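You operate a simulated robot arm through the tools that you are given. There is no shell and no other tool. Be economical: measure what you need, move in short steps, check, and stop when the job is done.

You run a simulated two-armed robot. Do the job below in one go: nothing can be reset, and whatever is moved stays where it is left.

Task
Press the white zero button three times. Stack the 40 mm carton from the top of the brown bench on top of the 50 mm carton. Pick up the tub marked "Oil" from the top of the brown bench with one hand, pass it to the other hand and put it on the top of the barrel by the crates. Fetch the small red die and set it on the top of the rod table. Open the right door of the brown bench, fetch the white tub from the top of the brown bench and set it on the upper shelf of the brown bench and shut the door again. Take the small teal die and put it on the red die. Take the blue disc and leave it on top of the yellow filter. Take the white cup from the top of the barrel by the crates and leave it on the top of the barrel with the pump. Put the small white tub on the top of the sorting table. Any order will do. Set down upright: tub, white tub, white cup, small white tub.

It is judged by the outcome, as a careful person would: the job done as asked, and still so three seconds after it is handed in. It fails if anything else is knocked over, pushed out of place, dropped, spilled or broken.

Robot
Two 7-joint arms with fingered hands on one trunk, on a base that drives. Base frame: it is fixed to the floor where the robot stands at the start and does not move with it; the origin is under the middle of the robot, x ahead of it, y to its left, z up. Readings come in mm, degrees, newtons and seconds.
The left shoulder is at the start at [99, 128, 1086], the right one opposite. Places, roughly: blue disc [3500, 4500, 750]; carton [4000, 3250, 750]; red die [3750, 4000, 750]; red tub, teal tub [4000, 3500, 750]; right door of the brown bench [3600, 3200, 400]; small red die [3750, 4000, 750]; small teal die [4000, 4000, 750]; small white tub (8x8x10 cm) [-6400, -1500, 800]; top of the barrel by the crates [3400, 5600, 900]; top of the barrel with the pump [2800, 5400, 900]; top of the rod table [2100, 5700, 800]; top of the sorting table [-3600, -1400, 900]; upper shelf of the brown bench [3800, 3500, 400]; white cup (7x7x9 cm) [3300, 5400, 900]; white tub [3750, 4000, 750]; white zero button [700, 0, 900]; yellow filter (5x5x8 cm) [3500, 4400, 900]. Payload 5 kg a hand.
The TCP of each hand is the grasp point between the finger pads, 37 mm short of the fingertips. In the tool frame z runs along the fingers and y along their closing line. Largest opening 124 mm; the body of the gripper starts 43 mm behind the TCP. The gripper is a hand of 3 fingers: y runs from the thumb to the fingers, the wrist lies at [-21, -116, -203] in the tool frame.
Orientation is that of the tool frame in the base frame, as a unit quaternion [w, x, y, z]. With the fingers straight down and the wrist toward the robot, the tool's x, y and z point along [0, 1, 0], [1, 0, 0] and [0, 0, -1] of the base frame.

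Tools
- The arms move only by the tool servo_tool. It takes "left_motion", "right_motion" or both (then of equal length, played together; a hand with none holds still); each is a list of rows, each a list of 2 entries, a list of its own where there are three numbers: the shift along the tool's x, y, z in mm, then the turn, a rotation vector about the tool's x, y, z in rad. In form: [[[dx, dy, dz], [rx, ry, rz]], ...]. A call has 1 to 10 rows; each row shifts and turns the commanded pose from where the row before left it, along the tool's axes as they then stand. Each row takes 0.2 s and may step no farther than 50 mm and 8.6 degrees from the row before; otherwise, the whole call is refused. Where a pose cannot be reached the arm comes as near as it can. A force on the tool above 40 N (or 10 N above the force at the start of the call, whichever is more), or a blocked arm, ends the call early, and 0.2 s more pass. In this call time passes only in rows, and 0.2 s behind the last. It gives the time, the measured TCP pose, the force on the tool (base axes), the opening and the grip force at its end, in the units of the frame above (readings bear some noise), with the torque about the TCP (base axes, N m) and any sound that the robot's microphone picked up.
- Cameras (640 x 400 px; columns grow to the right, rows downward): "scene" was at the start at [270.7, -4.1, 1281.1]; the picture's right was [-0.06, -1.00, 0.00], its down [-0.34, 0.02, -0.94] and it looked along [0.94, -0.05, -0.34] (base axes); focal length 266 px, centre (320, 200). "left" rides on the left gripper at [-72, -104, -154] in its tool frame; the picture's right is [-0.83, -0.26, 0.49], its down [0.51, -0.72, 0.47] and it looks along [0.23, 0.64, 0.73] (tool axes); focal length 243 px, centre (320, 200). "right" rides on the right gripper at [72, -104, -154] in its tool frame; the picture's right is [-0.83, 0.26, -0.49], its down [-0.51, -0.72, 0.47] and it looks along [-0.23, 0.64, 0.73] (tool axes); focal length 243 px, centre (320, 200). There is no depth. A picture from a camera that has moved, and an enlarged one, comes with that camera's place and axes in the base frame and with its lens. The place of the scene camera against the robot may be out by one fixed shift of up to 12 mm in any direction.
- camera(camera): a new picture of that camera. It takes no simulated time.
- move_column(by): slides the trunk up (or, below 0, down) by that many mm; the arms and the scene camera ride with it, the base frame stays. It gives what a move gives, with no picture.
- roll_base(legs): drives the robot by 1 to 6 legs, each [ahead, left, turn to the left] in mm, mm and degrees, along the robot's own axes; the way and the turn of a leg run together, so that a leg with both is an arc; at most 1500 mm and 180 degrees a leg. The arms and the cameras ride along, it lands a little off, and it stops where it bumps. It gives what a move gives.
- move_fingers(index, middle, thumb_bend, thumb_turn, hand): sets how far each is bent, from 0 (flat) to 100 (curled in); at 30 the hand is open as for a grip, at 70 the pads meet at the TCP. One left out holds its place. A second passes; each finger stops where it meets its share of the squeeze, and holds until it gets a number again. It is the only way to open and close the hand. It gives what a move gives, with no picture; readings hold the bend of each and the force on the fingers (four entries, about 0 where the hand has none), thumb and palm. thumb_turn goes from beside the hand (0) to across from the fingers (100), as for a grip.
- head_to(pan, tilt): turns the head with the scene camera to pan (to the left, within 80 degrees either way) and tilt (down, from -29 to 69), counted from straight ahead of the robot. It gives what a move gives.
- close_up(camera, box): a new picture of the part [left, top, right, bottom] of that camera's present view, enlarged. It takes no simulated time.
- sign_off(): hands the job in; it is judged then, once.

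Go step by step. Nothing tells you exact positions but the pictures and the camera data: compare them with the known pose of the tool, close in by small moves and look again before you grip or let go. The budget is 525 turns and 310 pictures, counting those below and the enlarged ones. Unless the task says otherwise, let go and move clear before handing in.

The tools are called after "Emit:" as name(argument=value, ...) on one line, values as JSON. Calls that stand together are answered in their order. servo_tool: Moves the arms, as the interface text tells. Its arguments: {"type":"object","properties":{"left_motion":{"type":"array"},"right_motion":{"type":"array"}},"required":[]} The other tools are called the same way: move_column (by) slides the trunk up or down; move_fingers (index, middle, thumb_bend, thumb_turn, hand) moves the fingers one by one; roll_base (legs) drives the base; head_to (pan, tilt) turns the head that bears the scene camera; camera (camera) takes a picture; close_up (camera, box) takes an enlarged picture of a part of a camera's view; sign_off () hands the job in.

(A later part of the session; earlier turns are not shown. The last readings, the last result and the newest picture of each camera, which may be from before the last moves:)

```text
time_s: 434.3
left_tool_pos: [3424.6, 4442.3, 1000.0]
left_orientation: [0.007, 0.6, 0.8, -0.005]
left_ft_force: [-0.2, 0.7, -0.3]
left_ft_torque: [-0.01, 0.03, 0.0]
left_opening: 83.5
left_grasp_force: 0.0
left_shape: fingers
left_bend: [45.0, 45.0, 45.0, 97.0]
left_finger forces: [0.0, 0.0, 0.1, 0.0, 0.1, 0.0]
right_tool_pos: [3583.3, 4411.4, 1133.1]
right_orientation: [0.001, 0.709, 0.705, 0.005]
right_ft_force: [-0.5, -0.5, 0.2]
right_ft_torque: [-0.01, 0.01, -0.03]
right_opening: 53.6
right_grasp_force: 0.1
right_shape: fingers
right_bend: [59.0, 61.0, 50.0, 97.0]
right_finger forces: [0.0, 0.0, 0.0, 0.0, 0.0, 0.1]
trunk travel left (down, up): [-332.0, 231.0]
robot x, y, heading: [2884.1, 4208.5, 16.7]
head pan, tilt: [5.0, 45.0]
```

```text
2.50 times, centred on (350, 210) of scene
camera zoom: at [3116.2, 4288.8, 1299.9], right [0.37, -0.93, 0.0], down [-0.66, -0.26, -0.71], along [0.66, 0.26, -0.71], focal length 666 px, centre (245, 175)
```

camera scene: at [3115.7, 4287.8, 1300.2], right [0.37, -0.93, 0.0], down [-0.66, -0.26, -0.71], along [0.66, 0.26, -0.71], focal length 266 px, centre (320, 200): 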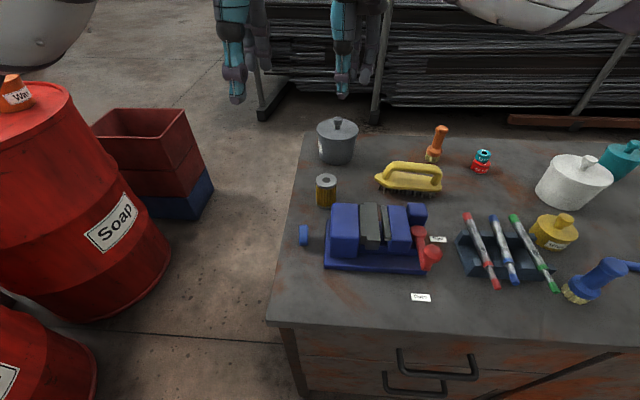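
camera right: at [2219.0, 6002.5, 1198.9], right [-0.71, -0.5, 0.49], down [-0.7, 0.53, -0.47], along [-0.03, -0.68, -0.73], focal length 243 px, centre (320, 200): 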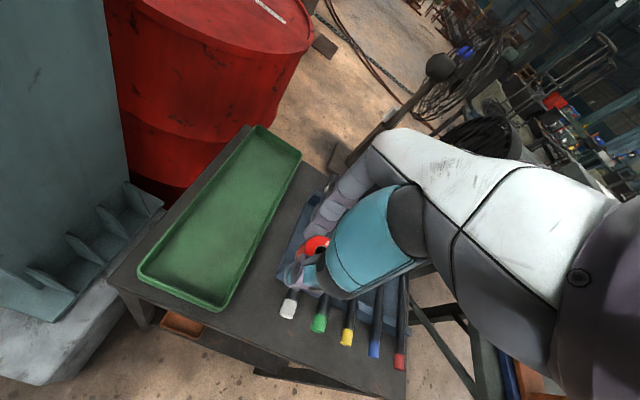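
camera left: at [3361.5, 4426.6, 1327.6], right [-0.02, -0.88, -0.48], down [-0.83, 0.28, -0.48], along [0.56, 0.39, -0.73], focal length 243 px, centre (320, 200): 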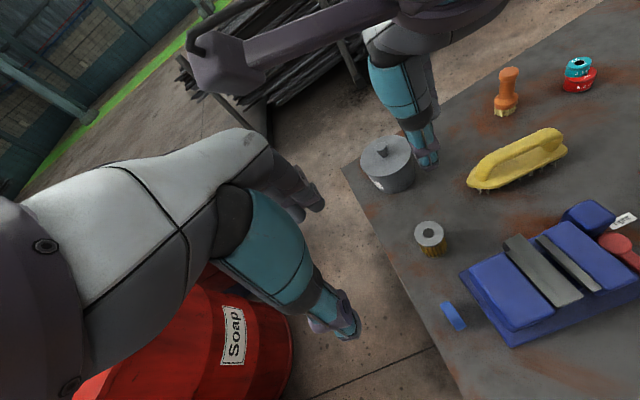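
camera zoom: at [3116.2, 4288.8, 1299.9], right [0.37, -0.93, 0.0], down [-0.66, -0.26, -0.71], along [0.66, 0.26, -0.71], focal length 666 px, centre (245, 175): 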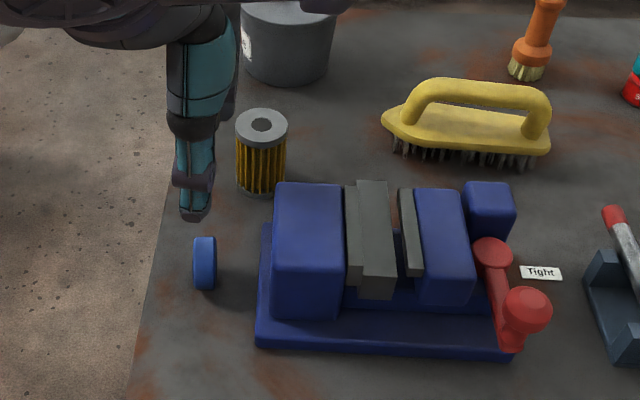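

Disc is free-standing. Shift 4 mm and descend to straddle it.

Emit:
servo_tool(left_motion=[[[4, 0, 40], [0, 0, 0]], [[0, 0, 40], [0, 0, 0]], [[0, 0, 30], [0, 0, 0]]])

Emit:
close_up(camera="left", box=[220, 130, 500, 370])

Emit:
close_up(camera="scene", box=[250, 150, 410, 280])

```text
time_s: 435.1
left_tool_pos: [3421.4, 4443.6, 891.1]
left_orientation: [0.007, 0.602, 0.799, -0.004]
left_ft_force: [-0.1, 0.1, 0.4]
left_ft_torque: [0.02, -0.01, -0.01]
left_opening: 83.7
left_grasp_force: 0.1
left_shape: fingers
left_bend: [45.0, 45.0, 45.0, 97.0]
left_finger forces: [0.0, 0.0, 0.1, 0.1, 0.0, 0.0]
right_tool_pos: [3583.3, 4409.0, 1134.5]
right_orientation: [0.001, 0.71, 0.704, 0.005]
right_ft_force: [-0.1, -0.3, -0.8]
right_ft_torque: [0.01, -0.02, 0.0]
right_opening: 53.7
right_grasp_force: 0.1
right_shape: fingers
right_bend: [59.0, 61.0, 50.0, 97.0]
right_finger forces: [0.0, 0.1, 0.0, 0.1, 0.0, 0.0]
trunk travel left (down, up): [-332.0, 231.0]
robot x, y, heading: [2882.5, 4209.9, 16.3]
head pan, tilt: [5.0, 45.0]
```

```text
1.67 times, centred on (360, 250) of left
camera zoom: at [3340.6, 4347.1, 1044.5], right [-0.02, -0.88, -0.48], down [-0.83, 0.28, -0.48], along [0.56, 0.39, -0.73], focal length 404 px, centre (253, 117)
```

zoom: 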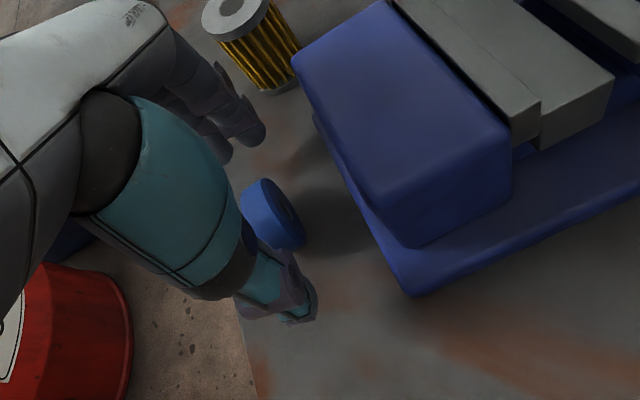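

```text
3.08 times, centred on (330, 215) of scene
camera zoom: at [3115.6, 4287.7, 1300.2], right [0.37, -0.93, 0.0], down [-0.66, -0.26, -0.71], along [0.66, 0.26, -0.71], focal length 820 px, centre (289, 154)
```

zoom: 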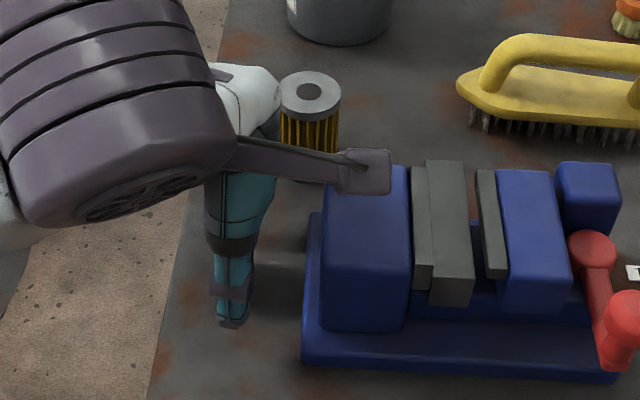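

Emit:
servo_tool(left_motion=[[[4, 2, 10], [0, 0, 0]], [[0, 0, 10], [0, 0, 0]], [[0, 0, 5], [0, 0, 0]]])

Emit:
close_up(camera="left", box=[240, 160, 400, 340])

```text
time_s: 435.9
left_tool_pos: [3423.6, 4448.4, 865.2]
left_orientation: [0.007, 0.601, 0.799, -0.004]
left_ft_force: [-0.2, 0.1, -0.6]
left_ft_torque: [0.01, 0.0, 0.05]
left_opening: 83.9
left_grasp_force: 0.0
left_shape: fingers
left_bend: [45.0, 45.0, 45.0, 97.0]
left_finger forces: [0.0, 0.0, 0.0, 0.0, 0.1, 0.1]
right_tool_pos: [3584.1, 4410.2, 1133.8]
right_orientation: [0.001, 0.711, 0.704, 0.006]
right_ft_force: [0.3, -0.1, 0.1]
right_ft_torque: [-0.02, -0.04, 0.0]
right_opening: 53.8
right_grasp_force: 0.0
right_shape: fingers
right_bend: [59.0, 61.0, 50.0, 97.0]
right_finger forces: [0.1, 0.0, 0.1, 0.1, 0.0, 0.1]
trunk travel left (down, up): [-332.0, 231.0]
robot x, y, heading: [2879.6, 4209.6, 16.4]
head pan, tilt: [5.0, 45.0]
```

```text
2.22 times, centred on (320, 250) of left
camera zoom: at [3342.3, 4350.9, 1018.6], right [-0.02, -0.88, -0.48], down [-0.83, 0.28, -0.48], along [0.56, 0.39, -0.73], focal length 539 px, centre (320, 89)
```

zoom: 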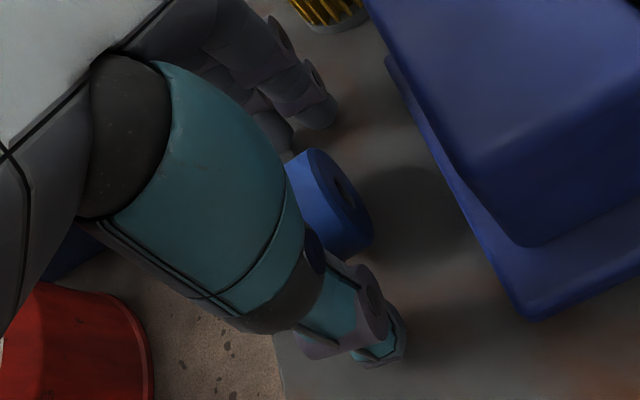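

Emit:
move_fingers(hand="left", index=54, middle=54, thumb_bend=54)

Emit:
close_up(camera="left", box=[240, 160, 400, 340])

Emit:
move_fingers(hand="left", index=66, middle=66, thumb_bend=66)

Emit:
close_up(camera="left", box=[240, 160, 400, 340])

```text
time_s: 436.9
left_tool_pos: [3423.5, 4447.2, 865.6]
left_orientation: [0.007, 0.6, 0.8, -0.005]
left_ft_force: [-0.1, 0.1, -0.1]
left_ft_torque: [-0.01, 0.03, 0.03]
left_opening: 56.0
left_grasp_force: 0.1
left_shape: fingers
left_bend: [54.0, 54.0, 54.0, 97.0]
left_finger forces: [0.1, 0.1, 0.0, 0.1, 0.0, 0.1]
right_tool_pos: [3584.0, 4410.9, 1133.4]
right_orientation: [0.0, 0.71, 0.704, 0.006]
right_ft_force: [0.1, -0.4, -0.2]
right_ft_torque: [-0.02, -0.02, 0.02]
right_opening: 53.8
right_grasp_force: 0.0
right_shape: fingers
right_bend: [59.0, 61.0, 50.0, 97.0]
right_finger forces: [0.1, 0.0, 0.0, 0.0, 0.1, 0.0]
trunk travel left (down, up): [-332.0, 231.0]
robot x, y, heading: [2884.5, 4210.5, 16.6]
head pan, tilt: [5.0, 45.0]
```

```text
2.22 times, centred on (320, 250) of left
camera zoom: at [3342.3, 4350.8, 1018.8], right [-0.02, -0.88, -0.48], down [-0.83, 0.28, -0.48], along [0.56, 0.39, -0.73], focal length 539 px, centre (320, 89)
```

zoom: 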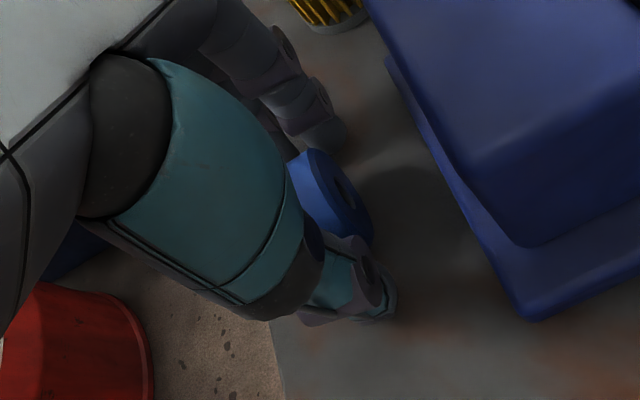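

```text
time_s: 437.9
left_tool_pos: [3423.5, 4448.3, 864.2]
left_orientation: [0.007, 0.601, 0.799, -0.004]
left_ft_force: [-0.7, 0.5, 1.1]
left_ft_torque: [0.04, -0.02, 0.02]
left_opening: 44.9
left_grasp_force: 10.1
left_shape: fingers
left_bend: [58.0, 65.0, 59.0, 97.0]
left_finger forces: [8.5, 1.4, 0.0, 0.0, 9.8, 0.1]
right_tool_pos: [3584.9, 4410.4, 1133.5]
right_orientation: [0.0, 0.71, 0.704, 0.005]
right_ft_force: [-0.6, -0.1, -0.2]
right_ft_torque: [0.01, -0.01, -0.01]
right_opening: 53.6
right_grasp_force: 0.0
right_shape: fingers
right_bend: [59.0, 61.0, 50.0, 97.0]
right_finger forces: [0.0, 0.1, 0.0, 0.1, 0.1, 0.1]
trunk travel left (down, up): [-332.0, 231.0]
robot x, y, heading: [2883.0, 4209.2, 16.6]
head pan, tilt: [5.0, 45.0]
```

```text
2.22 times, centred on (320, 250) of left
camera zoom: at [3342.3, 4350.8, 1018.7], right [-0.02, -0.88, -0.48], down [-0.83, 0.28, -0.48], along [0.56, 0.39, -0.73], focal length 539 px, centre (320, 89)
```

zoom: 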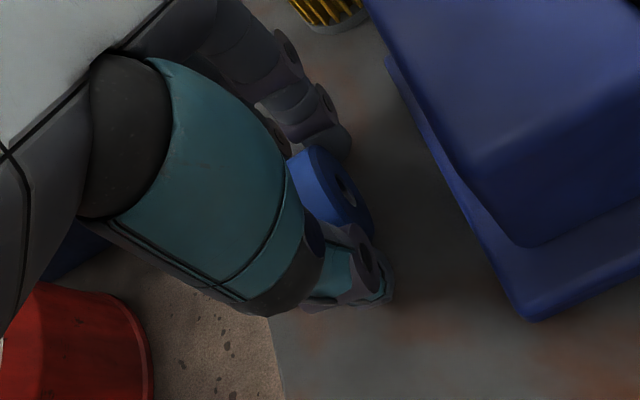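

Disc is pinched by index and thumb. Tighten those and lift slightly.

Emit:
move_fingers(hand="left", index=76, thumb_bend=76)

Emit:
servo_tool(left_motion=[[[0, 0, -8], [0, 0, 0]], [[0, 0, -15], [0, 0, 0]], [[0, 0, -30], [0, 0, 0]], [[0, 0, -40], [0, 0, 0]]])

Emit:
close_up(camera="left", box=[240, 160, 400, 340])

Emit:
close_up(camera="scene", box=[250, 110, 410, 240])

```text
time_s: 438.9
left_tool_pos: [3424.5, 4447.3, 865.1]
left_orientation: [0.007, 0.601, 0.799, -0.004]
left_ft_force: [-1.0, 0.0, -0.7]
left_ft_torque: [0.0, 0.02, -0.01]
left_opening: 43.7
left_grasp_force: 15.4
left_shape: fingers
left_bend: [50.0, 66.0, 67.0, 97.0]
left_finger forces: [14.9, 0.5, 0.0, 0.0, 15.2, 0.1]
right_tool_pos: [3583.3, 4410.7, 1132.8]
right_orientation: [0.001, 0.71, 0.704, 0.006]
right_ft_force: [0.7, 0.2, 0.1]
right_ft_torque: [-0.01, -0.01, -0.01]
right_opening: 53.8
right_grasp_force: 0.1
right_shape: fingers
right_bend: [59.0, 61.0, 50.0, 97.0]
right_finger forces: [0.0, 0.0, 0.1, 0.0, 0.0, 0.0]
trunk travel left (down, up): [-332.0, 231.0]
robot x, y, heading: [2883.5, 4212.5, 16.5]
head pan, tilt: [5.0, 45.0]
```

```text
time_s: 439.9
left_tool_pos: [3422.6, 4449.3, 959.7]
left_orientation: [0.007, 0.601, 0.799, -0.003]
left_ft_force: [-0.1, 0.0, -2.2]
left_ft_torque: [0.02, 0.02, 0.0]
left_opening: 43.9
left_grasp_force: 15.6
left_shape: fingers
left_bend: [50.0, 66.0, 67.0, 97.0]
left_finger forces: [15.0, 0.4, 0.0, 0.1, 14.9, 0.0]
right_tool_pos: [3582.4, 4410.7, 1134.4]
right_orientation: [0.002, 0.71, 0.704, 0.006]
right_ft_force: [-0.3, 0.8, -0.7]
right_ft_torque: [-0.05, -0.01, -0.01]
right_opening: 53.9
right_grasp_force: 0.1
right_shape: fingers
right_bend: [59.0, 61.0, 50.0, 97.0]
right_finger forces: [0.0, 0.0, 0.0, 0.0, 0.1, 0.0]
trunk travel left (down, up): [-332.0, 231.0]
robot x, y, heading: [2884.6, 4207.3, 16.4]
head pan, tilt: [5.0, 45.0]
```

```text
2.22 times, centred on (320, 250) of left
camera zoom: at [3341.6, 4352.7, 1112.1], right [-0.02, -0.88, -0.48], down [-0.83, 0.28, -0.48], along [0.56, 0.39, -0.73], focal length 539 px, centre (320, 89)
```

zoom: 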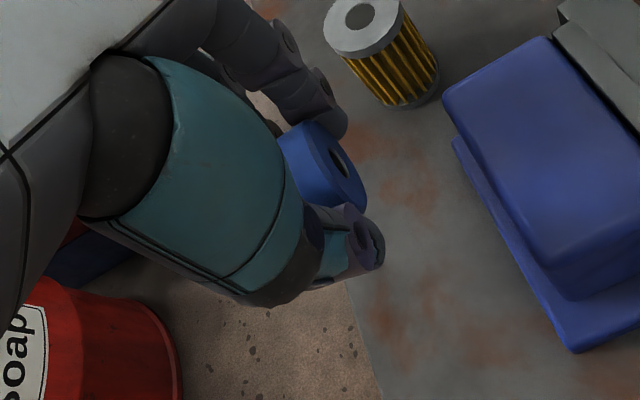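

```text
3.08 times, centred on (330, 175) of scene
camera zoom: at [3115.4, 4287.7, 1300.2], right [0.37, -0.93, 0.0], down [-0.66, -0.26, -0.71], along [0.66, 0.26, -0.71], focal length 820 px, centre (289, 277)
```

zoom: 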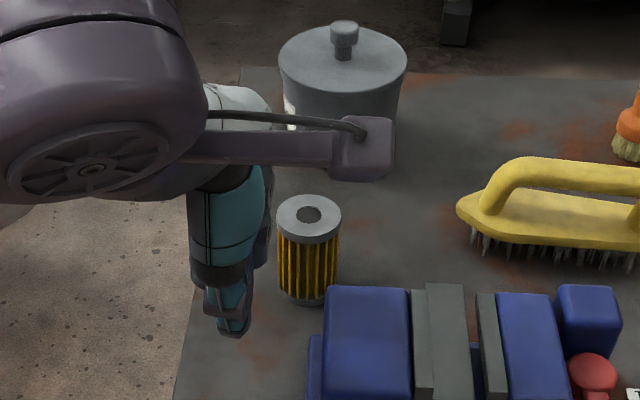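

Held. Lift and roll the hand 90° so the disc lies flat.

Emit:
servo_tool(left_motion=[[[0, 0, -45], [0, 0, 0]], [[0, 0, -45], [0, 0, 0]], [[0, 0, -30], [0, 0, 0]]])

Emit:
servo_tool(left_motion=[[[0, 0, 0], [0, -0.1428, 0]], [[0, 0, 0], [0, -0.1428, 0]], [[0, 0, 0], [0, -0.1428, 0]], [[0, 0, 0], [0, -0.1428, 0]], [[0, 0, 0], [0, -0.1428, 0]], [[0, 0, 0], [0, -0.1428, 0]], [[0, 0, 0], [0, -0.1428, 0]], [[0, 0, 0], [0, -0.1428, 0]], [[0, 0, 0], [0, -0.1428, 0]], [[0, 0, 0], [0, -0.1428, 0]]])

Emit:
servo_tool(left_motion=[[[0, 0, 0], [0, -0.1428, 0]]])

Emit:
camera(camera="scene")

Emit:
camera(camera="left")

Emit:
camera(camera="right")

```text
time_s: 440.7
left_tool_pos: [3422.1, 4451.0, 1077.5]
left_orientation: [0.007, 0.6, 0.8, -0.004]
left_ft_force: [0.8, 0.7, -1.9]
left_ft_torque: [0.0, -0.01, 0.0]
left_opening: 43.8
left_grasp_force: 15.3
left_shape: fingers
left_bend: [50.0, 66.0, 67.0, 97.0]
left_finger forces: [14.9, 0.3, 0.1, 0.0, 14.8, 0.0]
right_tool_pos: [3584.8, 4411.3, 1132.7]
right_orientation: [0.0, 0.71, 0.704, 0.005]
right_ft_force: [-1.2, -0.3, -1.0]
right_ft_torque: [0.03, 0.01, 0.02]
right_opening: 53.8
right_grasp_force: 0.1
right_shape: fingers
right_bend: [59.0, 61.0, 50.0, 97.0]
right_finger forces: [0.0, 0.0, 0.1, 0.1, 0.0, 0.0]
trunk travel left (down, up): [-332.0, 231.0]
robot x, y, heading: [2880.6, 4210.2, 16.4]
head pan, tilt: [5.0, 45.0]
```

```text
time_s: 442.9
left_tool_pos: [3422.7, 4450.4, 1077.5]
left_orientation: [0.53, 0.45, 0.599, -0.397]
left_ft_force: [-0.3, -0.1, -0.9]
left_ft_torque: [0.07, 0.08, 0.01]
left_opening: 44.0
left_grasp_force: 15.5
left_shape: fingers
left_bend: [50.0, 66.0, 67.0, 98.0]
left_finger forces: [15.2, 0.4, 0.0, 0.0, 15.0, 0.1]
right_tool_pos: [3583.6, 4410.2, 1134.5]
right_orientation: [0.001, 0.71, 0.704, 0.005]
right_ft_force: [-0.2, 0.6, -0.4]
right_ft_torque: [0.02, 0.01, 0.04]
right_opening: 53.4
right_grasp_force: 0.0
right_shape: fingers
right_bend: [59.0, 61.0, 50.0, 97.0]
right_finger forces: [0.0, 0.0, 0.0, 0.1, 0.0, 0.0]
trunk travel left (down, up): [-332.0, 231.0]
robot x, y, heading: [2882.1, 4210.8, 16.6]
head pan, tilt: [5.0, 45.0]
```

```text
time_s: 443.3
left_tool_pos: [3421.1, 4451.8, 1077.2]
left_orientation: [0.571, 0.422, 0.559, -0.428]
left_ft_force: [-0.7, 0.1, -1.0]
left_ft_torque: [0.03, 0.03, -0.03]
left_opening: 43.8
left_grasp_force: 14.9
left_shape: fingers
left_bend: [50.0, 66.0, 67.0, 98.0]
left_finger forces: [15.3, 0.4, 0.1, 0.1, 15.1, 0.1]
right_tool_pos: [3583.3, 4410.8, 1133.4]
right_orientation: [0.001, 0.71, 0.704, 0.005]
right_ft_force: [-0.2, 0.4, 0.5]
right_ft_torque: [0.0, -0.01, -0.01]
right_opening: 53.6
right_grasp_force: 0.1
right_shape: fingers
right_bend: [59.0, 61.0, 50.0, 97.0]
right_finger forces: [0.1, 0.1, 0.0, 0.0, 0.0, 0.1]
trunk travel left (down, up): [-332.0, 231.0]
robot x, y, heading: [2885.1, 4209.0, 16.7]
head pan, tilt: [5.0, 45.0]
```

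```text
110 pictures are left
camera scene: at [3115.6, 4287.8, 1300.1], right [0.37, -0.93, 0.0], down [-0.66, -0.26, -0.71], along [0.66, 0.26, -0.71], focal length 266 px, centre (320, 200)
```

scene: 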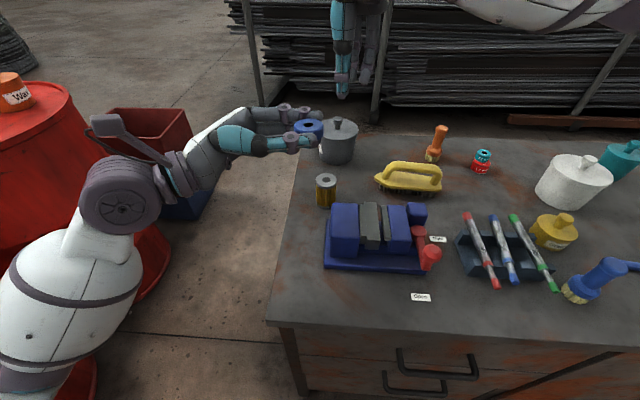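

```text
109 pictures are left
camera left: at [3277.7, 4569.9, 1146.1], right [-0.12, -0.53, 0.84], down [-0.56, -0.66, -0.5], along [0.82, -0.53, -0.22], focal length 243 px, centre (320, 200)
```

left: 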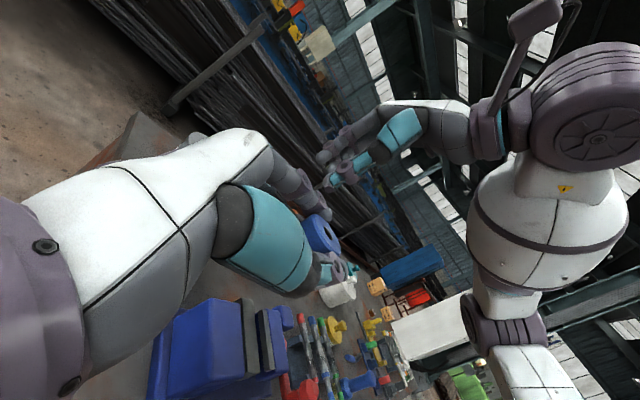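

```text
108 pictures are left
camera right: at [3478.7, 4482.2, 1287.6], right [0.25, -0.84, 0.49], down [-0.72, -0.5, -0.48], along [0.65, -0.23, -0.73], focal length 243 px, centre (320, 200)
```

right: 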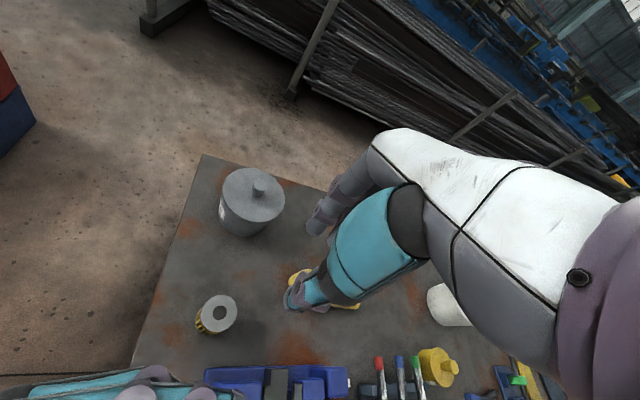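

The disc now lies flat. The idle (middle) finger is under it, so I'll open that finger, then move the disc over the filter at height.

Emit:
move_fingers(hand="left", middle=25)

Emit:
servo_tool(left_motion=[[[0, 33, 5.7], [0, 0, 0]], [[0, 33, 5.7], [0, 0, 0]], [[0, 33, 5.7], [0, 0, 0]], [[40, 0, 0], [0, 0, 0]], [[40, 0, 0], [0, 0, 0]]])

Emit:
close_up(camera="scene", box=[230, 80, 410, 230])

Emit:
camera(camera="right")

```text
time_s: 444.3
left_tool_pos: [3422.0, 4451.3, 1078.2]
left_orientation: [0.57, 0.423, 0.56, -0.428]
left_ft_force: [-0.1, 0.0, -1.2]
left_ft_torque: [0.07, 0.04, 0.0]
left_opening: 44.2
left_grasp_force: 15.5
left_shape: fingers
left_bend: [50.0, 25.0, 67.0, 98.0]
left_finger forces: [15.5, 0.0, 0.0, 0.1, 15.2, 0.0]
right_tool_pos: [3583.2, 4412.2, 1133.3]
right_orientation: [0.0, 0.71, 0.704, 0.005]
right_ft_force: [0.5, 0.7, 0.7]
right_ft_torque: [0.01, 0.02, 0.0]
right_opening: 53.7
right_grasp_force: 0.0
right_shape: fingers
right_bend: [59.0, 61.0, 50.0, 97.0]
right_finger forces: [0.1, 0.0, 0.0, 0.0, 0.1, 0.0]
trunk travel left (down, up): [-332.0, 231.0]
robot x, y, heading: [2883.0, 4210.3, 16.7]
head pan, tilt: [5.0, 45.0]
```

```text
time_s: 445.5
left_tool_pos: [3523.0, 4461.5, 996.5]
left_orientation: [0.57, 0.422, 0.56, -0.428]
left_ft_force: [-0.8, 0.2, -1.6]
left_ft_torque: [0.04, 0.02, 0.04]
left_opening: 43.8
left_grasp_force: 15.5
left_shape: fingers
left_bend: [50.0, 25.0, 67.0, 98.0]
left_finger forces: [15.5, 0.0, 0.0, 0.0, 15.1, 0.0]
right_tool_pos: [3583.7, 4410.7, 1132.8]
right_orientation: [0.001, 0.71, 0.704, 0.005]
right_ft_force: [-0.8, 0.7, 0.9]
right_ft_torque: [0.0, -0.05, 0.0]
right_opening: 53.5
right_grasp_force: 0.1
right_shape: fingers
right_bend: [59.0, 61.0, 50.0, 97.0]
right_finger forces: [0.0, 0.0, 0.0, 0.0, 0.1, 0.1]
trunk travel left (down, up): [-332.0, 231.0]
robot x, y, heading: [2880.6, 4209.6, 16.7]
head pan, tilt: [5.0, 45.0]
```

```text
2.67 times, centred on (320, 155) of scene
camera zoom: at [3116.0, 4288.1, 1300.0], right [0.37, -0.93, 0.0], down [-0.66, -0.26, -0.71], along [0.66, 0.26, -0.71], focal length 710 px, centre (320, 320)
```

zoom: 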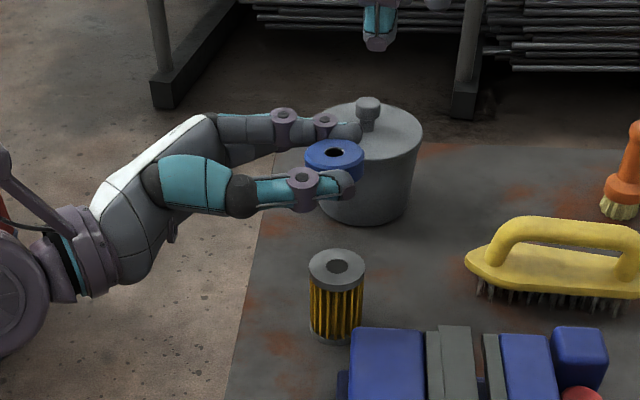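

```text
106 pictures are left
camera right: at [3479.1, 4482.6, 1287.3], right [0.25, -0.84, 0.49], down [-0.72, -0.5, -0.48], along [0.65, -0.23, -0.73], focal length 243 px, centre (320, 200)
```

right: 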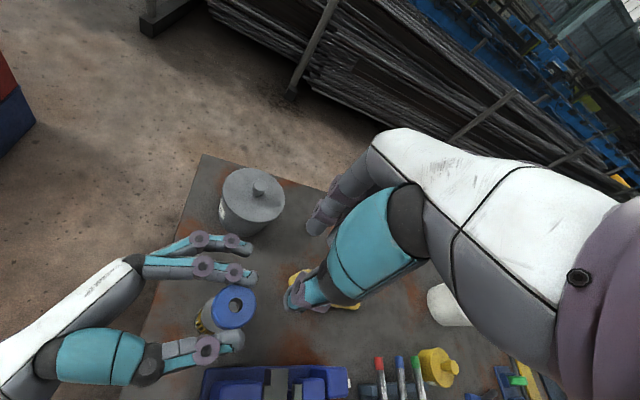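

Disc is within 5 mm of the filter axis. Adjust and lower.

Emit:
servo_tool(left_motion=[[[30, 4.5, 2.4], [0, 0, 0]], [[25, 0, 0], [0, 0, 0]], [[12, 0, 0], [0, 0, 0]]])

Emit:
close_up(camera="right", box=[140, 200, 320, 380])

Emit:
close_up(camera="scene", box=[260, 120, 400, 230])

```text
time_s: 446.3
left_tool_pos: [3528.5, 4458.9, 929.8]
left_orientation: [0.57, 0.422, 0.561, -0.428]
left_ft_force: [-1.0, -0.5, -2.8]
left_ft_torque: [0.01, 0.03, 0.02]
left_opening: 43.8
left_grasp_force: 15.8
left_shape: fingers
left_bend: [50.0, 25.0, 67.0, 98.0]
left_finger forces: [15.5, 0.1, 0.0, 0.0, 15.1, 0.0]
right_tool_pos: [3583.7, 4410.3, 1133.8]
right_orientation: [0.001, 0.71, 0.704, 0.006]
right_ft_force: [-0.2, -0.5, 0.4]
right_ft_torque: [-0.02, 0.0, -0.01]
right_opening: 53.4
right_grasp_force: 0.1
right_shape: fingers
right_bend: [59.0, 61.0, 50.0, 97.0]
right_finger forces: [0.0, 0.0, 0.0, 0.0, 0.1, 0.0]
trunk travel left (down, up): [-332.0, 231.0]
robot x, y, heading: [2882.3, 4210.2, 16.5]
head pan, tilt: [5.0, 45.0]
```

```text
2.22 times, centred on (230, 290) of right
camera zoom: at [3479.1, 4482.2, 1287.4], right [0.25, -0.84, 0.49], down [-0.72, -0.5, -0.48], along [0.65, -0.23, -0.73], focal length 539 px, centre (520, 0)
```

zoom: 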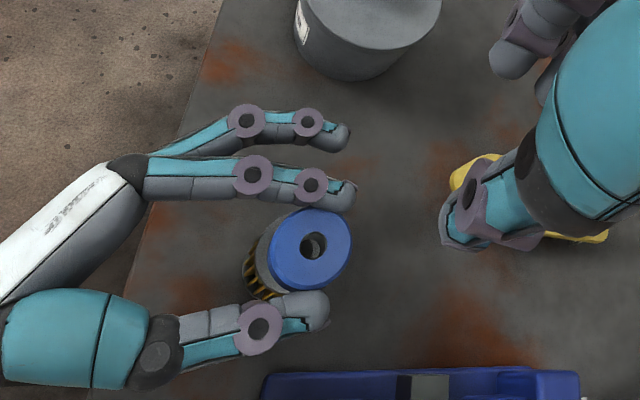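

```text
3.64 times, centred on (330, 175) of scene
camera zoom: at [3116.0, 4287.9, 1300.1], right [0.37, -0.93, 0.0], down [-0.66, -0.26, -0.71], along [0.66, 0.26, -0.71], focal length 969 px, centre (284, 291)
```

zoom: 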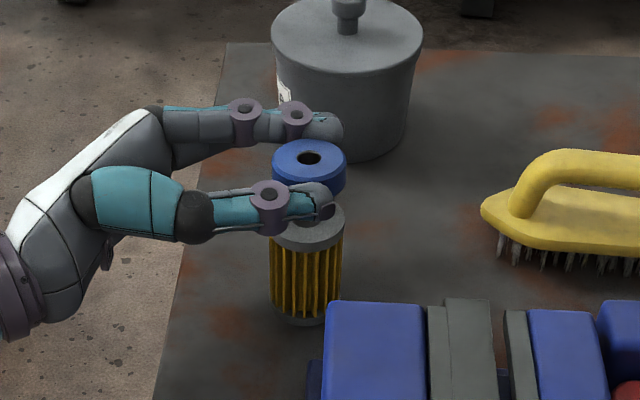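

Emit:
servo_tool(left_motion=[[[8, 1, -3.5], [0, 0, 0]], [[5, 0, 0], [0, 0, 0]], [[3, 0, 0], [0, 0, 0]]])

Emit:
close_up(camera="scene", box=[260, 120, 400, 230])

```text
time_s: 447.1
left_tool_pos: [3528.0, 4462.6, 914.8]
left_orientation: [0.57, 0.423, 0.56, -0.427]
left_ft_force: [-0.2, -0.2, -1.3]
left_ft_torque: [0.0, 0.06, -0.02]
left_opening: 44.0
left_grasp_force: 14.9
left_shape: fingers
left_bend: [50.0, 25.0, 67.0, 98.0]
left_finger forces: [15.4, 0.0, 0.0, 0.0, 15.1, 0.0]
right_tool_pos: [3582.8, 4409.7, 1134.1]
right_orientation: [0.001, 0.71, 0.705, 0.005]
right_ft_force: [0.0, -0.6, -0.6]
right_ft_torque: [-0.01, 0.01, -0.01]
right_opening: 53.7
right_grasp_force: 0.1
right_shape: fingers
right_bend: [59.0, 61.0, 50.0, 97.0]
right_finger forces: [0.0, 0.1, 0.0, 0.0, 0.0, 0.0]
trunk travel left (down, up): [-332.0, 231.0]
robot x, y, heading: [2883.7, 4211.9, 16.7]
head pan, tilt: [5.0, 45.0]
```

```text
3.64 times, centred on (330, 175) of scene
camera zoom: at [3115.9, 4287.9, 1300.1], right [0.37, -0.93, 0.0], down [-0.66, -0.26, -0.71], along [0.66, 0.26, -0.71], focal length 969 px, centre (284, 291)
```

zoom: 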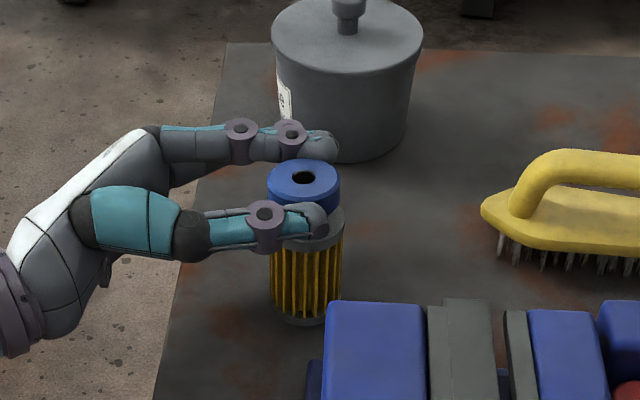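

Emit:
servo_tool(left_motion=[[[2.5, 0, 2], [0, 0, 0]], [[2, 0, 0], [0, 0, 0]], [[1.5, 0, 0], [0, 0, 0]]])

```text
time_s: 447.9
left_tool_pos: [3528.9, 4459.6, 908.1]
left_orientation: [0.569, 0.422, 0.561, -0.428]
left_ft_force: [-0.4, -0.1, -2.9]
left_ft_torque: [0.03, 0.02, 0.05]
left_opening: 43.9
left_grasp_force: 15.4
left_shape: fingers
left_bend: [50.0, 25.0, 67.0, 98.0]
left_finger forces: [15.4, 0.0, 0.0, 0.1, 15.2, 0.0]
right_tool_pos: [3582.6, 4411.2, 1133.8]
right_orientation: [0.0, 0.71, 0.704, 0.006]
right_ft_force: [-0.6, 0.1, -0.9]
right_ft_torque: [0.02, -0.02, 0.01]
right_opening: 53.7
right_grasp_force: 0.1
right_shape: fingers
right_bend: [59.0, 61.0, 50.0, 97.0]
right_finger forces: [0.0, 0.0, 0.1, 0.0, 0.0, 0.0]
trunk travel left (down, up): [-332.0, 231.0]
robot x, y, heading: [2882.6, 4212.0, 16.6]
head pan, tilt: [5.0, 45.0]
```

Emit:
servo_tool(left_motion=[[[1.5, 0, 0], [0, 0, 0]], [[1.5, 0, 0], [0, 0, 0]]])

Emit:
close_up(camera="scene", box=[285, 135, 365, 215])

```text
time_s: 448.5
left_tool_pos: [3528.9, 4460.2, 907.0]
left_orientation: [0.57, 0.422, 0.561, -0.427]
left_ft_force: [0.5, 0.1, -1.6]
left_ft_torque: [0.05, 0.02, -0.01]
left_opening: 43.9
left_grasp_force: 15.6
left_shape: fingers
left_bend: [50.0, 25.0, 67.0, 98.0]
left_finger forces: [15.3, 0.0, 0.0, 0.1, 15.1, 0.0]
right_tool_pos: [3583.0, 4410.0, 1133.9]
right_orientation: [0.001, 0.71, 0.704, 0.006]
right_ft_force: [-0.7, -0.1, 0.0]
right_ft_torque: [0.05, -0.01, -0.04]
right_opening: 53.7
right_grasp_force: 0.0
right_shape: fingers
right_bend: [59.0, 61.0, 50.0, 97.0]
right_finger forces: [0.0, 0.0, 0.0, 0.0, 0.0, 0.0]
trunk travel left (down, up): [-332.0, 231.0]
robot x, y, heading: [2883.4, 4210.5, 16.4]
head pan, tilt: [5.0, 45.0]
```

```text
5.00 times, centred on (325, 175) of scene
camera zoom: at [3115.9, 4287.9, 1300.1], right [0.37, -0.93, 0.0], down [-0.66, -0.26, -0.71], along [0.66, 0.26, -0.71], focal length 1332 px, centre (295, 325)
```

zoom: 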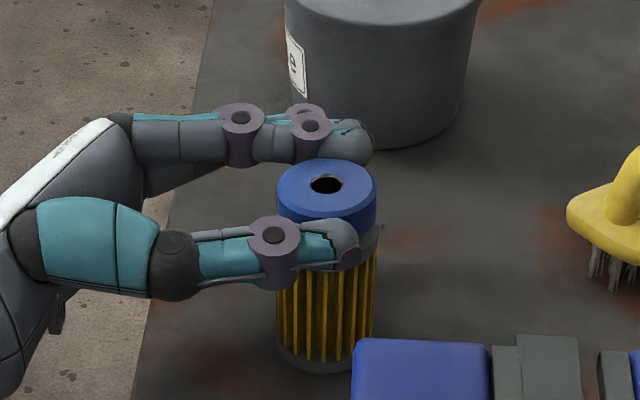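

Emit:
servo_tool(left_motion=[[[1.2, 0, 0], [0, 0, 0]], [[1.2, 0, 0], [0, 0, 0]], [[1.2, 0, 0], [0, 0, 0]]])

```text
time_s: 449.3
left_tool_pos: [3528.5, 4458.9, 902.6]
left_orientation: [0.57, 0.423, 0.56, -0.428]
left_ft_force: [-0.1, -0.6, -1.7]
left_ft_torque: [0.04, 0.04, -0.02]
left_opening: 43.8
left_grasp_force: 15.5
left_shape: fingers
left_bend: [50.0, 25.0, 67.0, 98.0]
left_finger forces: [15.5, 0.0, 0.0, 0.0, 15.1, 0.1]
right_tool_pos: [3583.4, 4410.7, 1133.1]
right_orientation: [0.001, 0.71, 0.704, 0.005]
right_ft_force: [0.6, -0.2, 0.2]
right_ft_torque: [-0.03, -0.03, -0.01]
right_opening: 53.5
right_grasp_force: 0.0
right_shape: fingers
right_bend: [59.0, 61.0, 50.0, 97.0]
right_finger forces: [0.0, 0.0, 0.0, 0.0, 0.2, 0.1]
trunk travel left (down, up): [-332.0, 231.0]
robot x, y, heading: [2881.3, 4212.2, 16.5]
head pan, tilt: [5.0, 45.0]
```

Emit:
servo_tool(left_motion=[[[1.2, 0, 0], [0, 0, 0]], [[1.2, 0, 0], [0, 0, 0]]])

Emit:
close_up(camera="scene", box=[285, 135, 365, 215])

```text
time_s: 449.9
left_tool_pos: [3528.7, 4460.3, 900.7]
left_orientation: [0.569, 0.423, 0.56, -0.428]
left_ft_force: [-0.5, -0.5, -2.5]
left_ft_torque: [0.02, 0.01, -0.02]
left_opening: 43.8
left_grasp_force: 15.6
left_shape: fingers
left_bend: [50.0, 25.0, 67.0, 98.0]
left_finger forces: [15.4, 0.0, 0.1, 0.0, 15.1, 0.0]
right_tool_pos: [3584.6, 4410.6, 1133.2]
right_orientation: [0.001, 0.71, 0.704, 0.006]
right_ft_force: [0.4, -0.3, 0.3]
right_ft_torque: [0.02, 0.0, 0.03]
right_opening: 53.5
right_grasp_force: 0.1
right_shape: fingers
right_bend: [59.0, 61.0, 50.0, 97.0]
right_finger forces: [0.0, 0.0, 0.0, 0.0, 0.0, 0.0]
trunk travel left (down, up): [-332.0, 231.0]
robot x, y, heading: [2882.5, 4210.5, 16.7]
head pan, tilt: [5.0, 45.0]
```

```text
5.00 times, centred on (325, 175) of scene
camera zoom: at [3115.9, 4287.9, 1300.1], right [0.37, -0.93, 0.0], down [-0.66, -0.26, -0.71], along [0.66, 0.26, -0.71], focal length 1332 px, centre (295, 325)
```

zoom: 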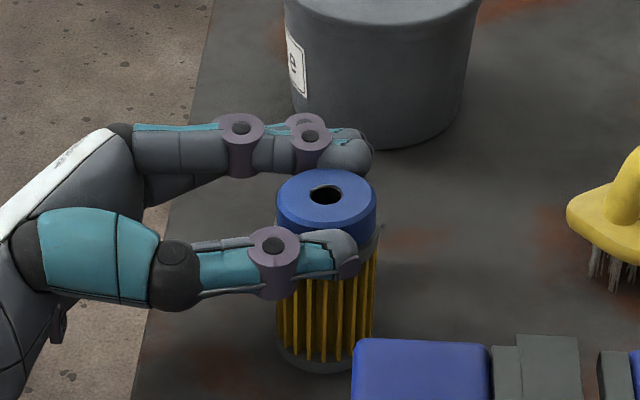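

Emit:
servo_tool(left_motion=[[[1, 0, 0], [0, 0, 0]], [[1, 0, 0], [0, 0, 0]]])

```text
time_s: 450.5
left_tool_pos: [3527.2, 4460.1, 897.5]
left_orientation: [0.57, 0.424, 0.56, -0.428]
left_ft_force: [-0.5, -1.0, 0.1]
left_ft_torque: [0.05, -0.03, -0.01]
left_opening: 43.9
left_grasp_force: 15.1
left_shape: fingers
left_bend: [50.0, 25.0, 67.0, 98.0]
left_finger forces: [15.4, 0.1, 0.0, 0.1, 14.9, 0.1]
right_tool_pos: [3584.3, 4410.5, 1134.5]
right_orientation: [0.0, 0.71, 0.704, 0.006]
right_ft_force: [0.7, 0.3, -0.2]
right_ft_torque: [0.0, 0.0, 0.0]
right_opening: 53.5
right_grasp_force: 0.0
right_shape: fingers
right_bend: [59.0, 61.0, 50.0, 97.0]
right_finger forces: [0.0, 0.0, 0.0, 0.1, 0.1, 0.1]
trunk travel left (down, up): [-332.0, 231.0]
robot x, y, heading: [2883.9, 4210.4, 16.5]
head pan, tilt: [5.0, 45.0]
```

Emit:
servo_tool(left_motion=[[[0.8, 0, 0], [0, 0, 0]], [[0.7, 0, 0], [0, 0, 0]]])

Emit:
close_up(camera="scene", box=[285, 135, 365, 215])

```text
time_s: 451.1
left_tool_pos: [3528.4, 4459.4, 897.8]
left_orientation: [0.57, 0.422, 0.56, -0.427]
left_ft_force: [0.4, -1.7, 2.6]
left_ft_torque: [-0.01, -0.12, 0.01]
left_opening: 43.4
left_grasp_force: 14.6
left_shape: fingers
left_bend: [50.0, 25.0, 67.0, 98.0]
left_finger forces: [15.0, 0.0, 0.0, 0.0, 15.0, 0.1]
right_tool_pos: [3582.3, 4410.7, 1134.1]
right_orientation: [0.001, 0.71, 0.704, 0.006]
right_ft_force: [0.0, 0.5, 0.8]
right_ft_torque: [-0.03, -0.03, -0.03]
right_opening: 53.8
right_grasp_force: 0.1
right_shape: fingers
right_bend: [59.0, 61.0, 50.0, 97.0]
right_finger forces: [0.0, 0.0, 0.1, 0.0, 0.0, 0.1]
trunk travel left (down, up): [-332.0, 231.0]
robot x, y, heading: [2884.8, 4208.3, 16.6]
head pan, tilt: [5.0, 45.0]
```

```text
5.00 times, centred on (325, 175) of scene
camera zoom: at [3115.4, 4287.7, 1300.2], right [0.37, -0.93, 0.0], down [-0.66, -0.26, -0.71], along [0.66, 0.26, -0.71], focal length 1332 px, centre (295, 325)
```

zoom: 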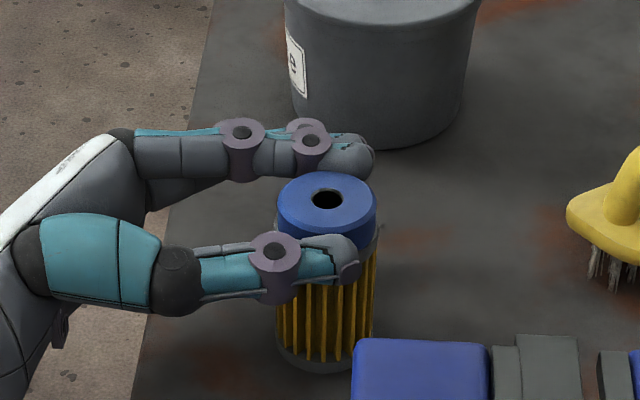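

Contact. Open index and thumb together.

Emit:
move_fingers(hand="left", index=42, thumb_bend=58)

Emit:
close_up(camera="scene", box=[285, 135, 365, 215])

```text
time_s: 452.1
left_tool_pos: [3528.1, 4459.6, 898.7]
left_orientation: [0.57, 0.422, 0.56, -0.428]
left_ft_force: [-0.2, -0.5, 0.4]
left_ft_torque: [0.02, -0.03, 0.01]
left_opening: 68.4
left_grasp_force: 0.1
left_shape: fingers
left_bend: [42.0, 25.0, 57.0, 98.0]
left_finger forces: [0.0, 0.1, 0.0, 0.1, 0.0, 0.0]
right_tool_pos: [3583.9, 4411.3, 1133.7]
right_orientation: [0.002, 0.71, 0.704, 0.006]
right_ft_force: [0.1, -0.4, -0.5]
right_ft_torque: [-0.01, -0.03, -0.03]
right_opening: 53.8
right_grasp_force: 0.1
right_shape: fingers
right_bend: [59.0, 61.0, 50.0, 97.0]
right_finger forces: [0.0, 0.1, 0.0, 0.0, 0.1, 0.0]
trunk travel left (down, up): [-332.0, 231.0]
robot x, y, heading: [2881.3, 4211.4, 16.7]
head pan, tilt: [5.0, 45.0]
```

```text
5.00 times, centred on (325, 175) of scene
camera zoom: at [3115.7, 4287.8, 1300.1], right [0.37, -0.93, 0.0], down [-0.66, -0.26, -0.71], along [0.66, 0.26, -0.71], focal length 1332 px, centre (295, 325)
```

zoom: 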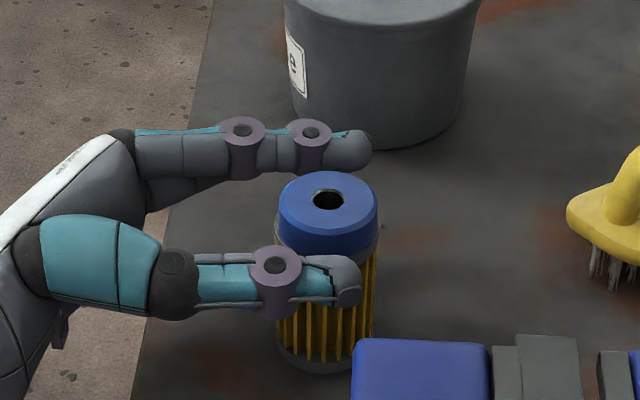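

The disc sits on the filter. Open wider and withdraw leftward.

Emit:
move_fingers(hand="left", index=36, thumb_bend=48)

Emit:
servo_tool(left_motion=[[[0, 0, -15], [0, 0, 0]], [[0, 0, -25], [0, 0, 0]], [[0, 0, -35], [0, 0, 0]], [[0, 0, -40], [0, 0, 0]], [[-40, 0, 0], [0, 0, 0]], [[-40, 0, 0], [0, 0, 0]], [[-40, 0, 0], [0, 0, 0]], [[-40, 0, 0], [0, 0, 0]]])

Emit:
camera(camera="scene")

```text
time_s: 453.1
left_tool_pos: [3528.2, 4458.3, 897.2]
left_orientation: [0.57, 0.422, 0.56, -0.428]
left_ft_force: [-0.6, -0.5, -0.1]
left_ft_torque: [0.02, 0.01, 0.01]
left_opening: 92.3
left_grasp_force: 0.0
left_shape: fingers
left_bend: [36.0, 25.0, 48.0, 98.0]
left_finger forces: [0.1, 0.1, 0.0, 0.1, 0.1, 0.0]
right_tool_pos: [3584.0, 4410.6, 1133.8]
right_orientation: [0.001, 0.71, 0.704, 0.006]
right_ft_force: [-0.1, -0.2, 0.0]
right_ft_torque: [-0.01, -0.01, 0.03]
right_opening: 53.5
right_grasp_force: 0.1
right_shape: fingers
right_bend: [59.0, 61.0, 50.0, 97.0]
right_finger forces: [0.0, 0.0, 0.0, 0.0, 0.1, 0.0]
trunk travel left (down, up): [-332.0, 231.0]
robot x, y, heading: [2884.4, 4210.3, 16.6]
head pan, tilt: [5.0, 45.0]
```

```text
time_s: 454.9
left_tool_pos: [3494.1, 4574.1, 1055.1]
left_orientation: [0.57, 0.422, 0.56, -0.428]
left_ft_force: [0.0, 0.8, -0.2]
left_ft_torque: [0.01, -0.01, 0.01]
left_opening: 92.2
left_grasp_force: 0.1
left_shape: fingers
left_bend: [36.0, 25.0, 48.0, 98.0]
left_finger forces: [0.0, 0.1, 0.0, 0.0, 0.0, 0.1]
right_tool_pos: [3583.7, 4410.3, 1133.9]
right_orientation: [0.0, 0.71, 0.704, 0.006]
right_ft_force: [-0.3, 0.3, -0.4]
right_ft_torque: [0.02, -0.02, 0.01]
right_opening: 53.9
right_grasp_force: 0.1
right_shape: fingers
right_bend: [59.0, 61.0, 50.0, 97.0]
right_finger forces: [0.0, 0.0, 0.1, 0.1, 0.1, 0.1]
trunk travel left (down, up): [-332.0, 231.0]
robot x, y, heading: [2884.2, 4208.2, 16.4]
head pan, tilt: [5.0, 45.0]
```

```text
98 pictures are left
camera scene: at [3115.5, 4287.5, 1300.2], right [0.37, -0.93, 0.0], down [-0.66, -0.26, -0.71], along [0.66, 0.26, -0.71], focal length 266 px, centre (320, 200)
```

scene: 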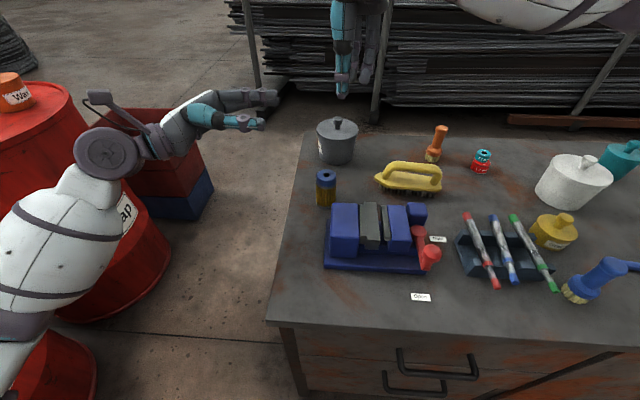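

Disc done. Now the right door: rotate the left hand back to vertical, move to stand before the right door, and look at the handle.

Emit:
servo_tool(left_motion=[[[-15, 0, 0], [0, 0.1428, 0]], [[-15, 0, 0], [0, 0.1428, 0]], [[0, 0, 0], [0, 0.1428, 0]], [[0, 0, 0], [0, 0.1428, 0]], [[0, 0, 0], [0, 0.1428, 0]], [[0, 0, 0], [0, 0.1428, 0]], [[0, 0, 0], [0, 0.1428, 0]], [[0, 0, 0], [0, 0.1428, 0]], [[0, 0, 0], [0, 0.1428, 0]], [[0, 0, 0], [0, 0.1428, 0]]])

Emit:
servo_tool(left_motion=[[[0, 0, -20], [0, 0.1428, 0]], [[0, 0, -40], [0, 0, 0]]])

Emit:
roll_base(legs=[[-275, 0, 0], [0, -841, 0]])

Emit:
head_to(pan=-5, tilt=45)

Emit:
camera(camera="scene")

```text
time_s: 457.1
left_tool_pos: [3495.8, 4570.5, 1084.8]
left_orientation: [0.062, 0.599, 0.797, -0.045]
left_ft_force: [-0.5, -0.2, -0.1]
left_ft_torque: [0.03, 0.0, -0.02]
left_opening: 92.0
left_grasp_force: 0.0
left_shape: fingers
left_bend: [36.0, 25.0, 48.0, 98.0]
left_finger forces: [0.0, 0.0, 0.0, 0.0, 0.0, 0.0]
right_tool_pos: [3584.2, 4409.2, 1133.3]
right_orientation: [0.001, 0.71, 0.704, 0.006]
right_ft_force: [-0.3, 0.3, -0.9]
right_ft_torque: [0.0, 0.02, 0.01]
right_opening: 53.3
right_grasp_force: 0.0
right_shape: fingers
right_bend: [59.0, 61.0, 50.0, 97.0]
right_finger forces: [0.1, 0.0, 0.0, 0.0, 0.0, 0.0]
trunk travel left (down, up): [-332.0, 231.0]
robot x, y, heading: [2883.5, 4209.8, 16.6]
head pan, tilt: [5.0, 45.0]
```

```text
time_s: 457.7
left_tool_pos: [3493.1, 4573.8, 1145.4]
left_orientation: [0.005, 0.6, 0.8, -0.003]
left_ft_force: [-1.0, 0.2, 0.4]
left_ft_torque: [-0.02, 0.0, -0.01]
left_opening: 92.3
left_grasp_force: 0.0
left_shape: fingers
left_bend: [36.0, 25.0, 48.0, 98.0]
left_finger forces: [0.0, 0.1, 0.0, 0.1, 0.0, 0.0]
right_tool_pos: [3583.3, 4410.2, 1133.2]
right_orientation: [0.0, 0.71, 0.704, 0.006]
right_ft_force: [-0.9, 0.8, 0.2]
right_ft_torque: [0.01, -0.01, -0.02]
right_opening: 53.5
right_grasp_force: 0.1
right_shape: fingers
right_bend: [59.0, 61.0, 50.0, 97.0]
right_finger forces: [0.0, 0.1, 0.1, 0.0, 0.0, 0.0]
trunk travel left (down, up): [-332.0, 231.0]
robot x, y, heading: [2880.3, 4210.9, 16.5]
head pan, tilt: [5.0, 45.0]
```

```text
time_s: 467.0
left_tool_pos: [3468.3, 3705.1, 1145.7]
left_orientation: [0.007, 0.595, 0.804, -0.004]
left_ft_force: [0.4, 0.3, 0.1]
left_ft_torque: [-0.02, 0.01, 0.01]
left_opening: 92.2
left_grasp_force: 0.1
left_shape: fingers
left_bend: [36.0, 25.0, 48.0, 98.0]
left_finger forces: [0.1, 0.0, 0.0, 0.0, 0.0, 0.1]
right_tool_pos: [3560.0, 3541.2, 1133.9]
right_orientation: [0.0, 0.705, 0.71, 0.006]
right_ft_force: [-0.4, 0.1, 0.4]
right_ft_torque: [0.01, 0.0, -0.02]
right_opening: 53.7
right_grasp_force: 0.1
right_shape: fingers
right_bend: [59.0, 61.0, 50.0, 97.0]
right_finger forces: [0.0, 0.0, 0.0, 0.0, 0.1, 0.0]
trunk travel left (down, up): [-332.0, 231.0]
robot x, y, heading: [2865.3, 3328.8, 17.5]
head pan, tilt: [5.0, 45.0]
```

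```text
time_s: 467.7
left_tool_pos: [3467.4, 3703.4, 1145.4]
left_orientation: [0.006, 0.595, 0.804, -0.004]
left_ft_force: [0.1, 0.1, -0.4]
left_ft_torque: [-0.01, -0.02, 0.02]
left_opening: 92.1
left_grasp_force: 0.0
left_shape: fingers
left_bend: [36.0, 25.0, 48.0, 98.0]
left_finger forces: [0.1, 0.0, 0.1, 0.0, 0.1, 0.1]
right_tool_pos: [3558.7, 3541.5, 1134.7]
right_orientation: [0.001, 0.705, 0.71, 0.006]
right_ft_force: [-0.1, 0.0, -0.5]
right_ft_torque: [0.01, 0.0, 0.03]
right_opening: 53.6
right_grasp_force: 0.1
right_shape: fingers
right_bend: [59.0, 61.0, 50.0, 97.0]
right_finger forces: [0.0, 0.1, 0.0, 0.0, 0.0, 0.1]
trunk travel left (down, up): [-332.0, 231.0]
robot x, y, heading: [2867.5, 3331.6, 17.6]
head pan, tilt: [-5.0, 45.0]
```

```text
97 pictures are left
camera scene: at [3098.2, 3397.8, 1300.1], right [0.22, -0.98, 0.0], down [-0.69, -0.15, -0.71], along [0.69, 0.15, -0.71], focal length 266 px, centre (320, 200)
```

scene: 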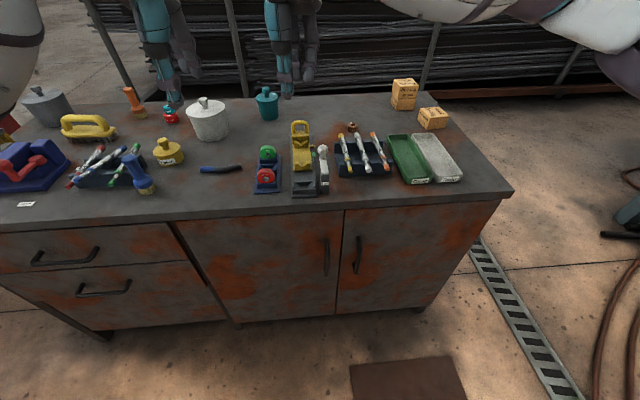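

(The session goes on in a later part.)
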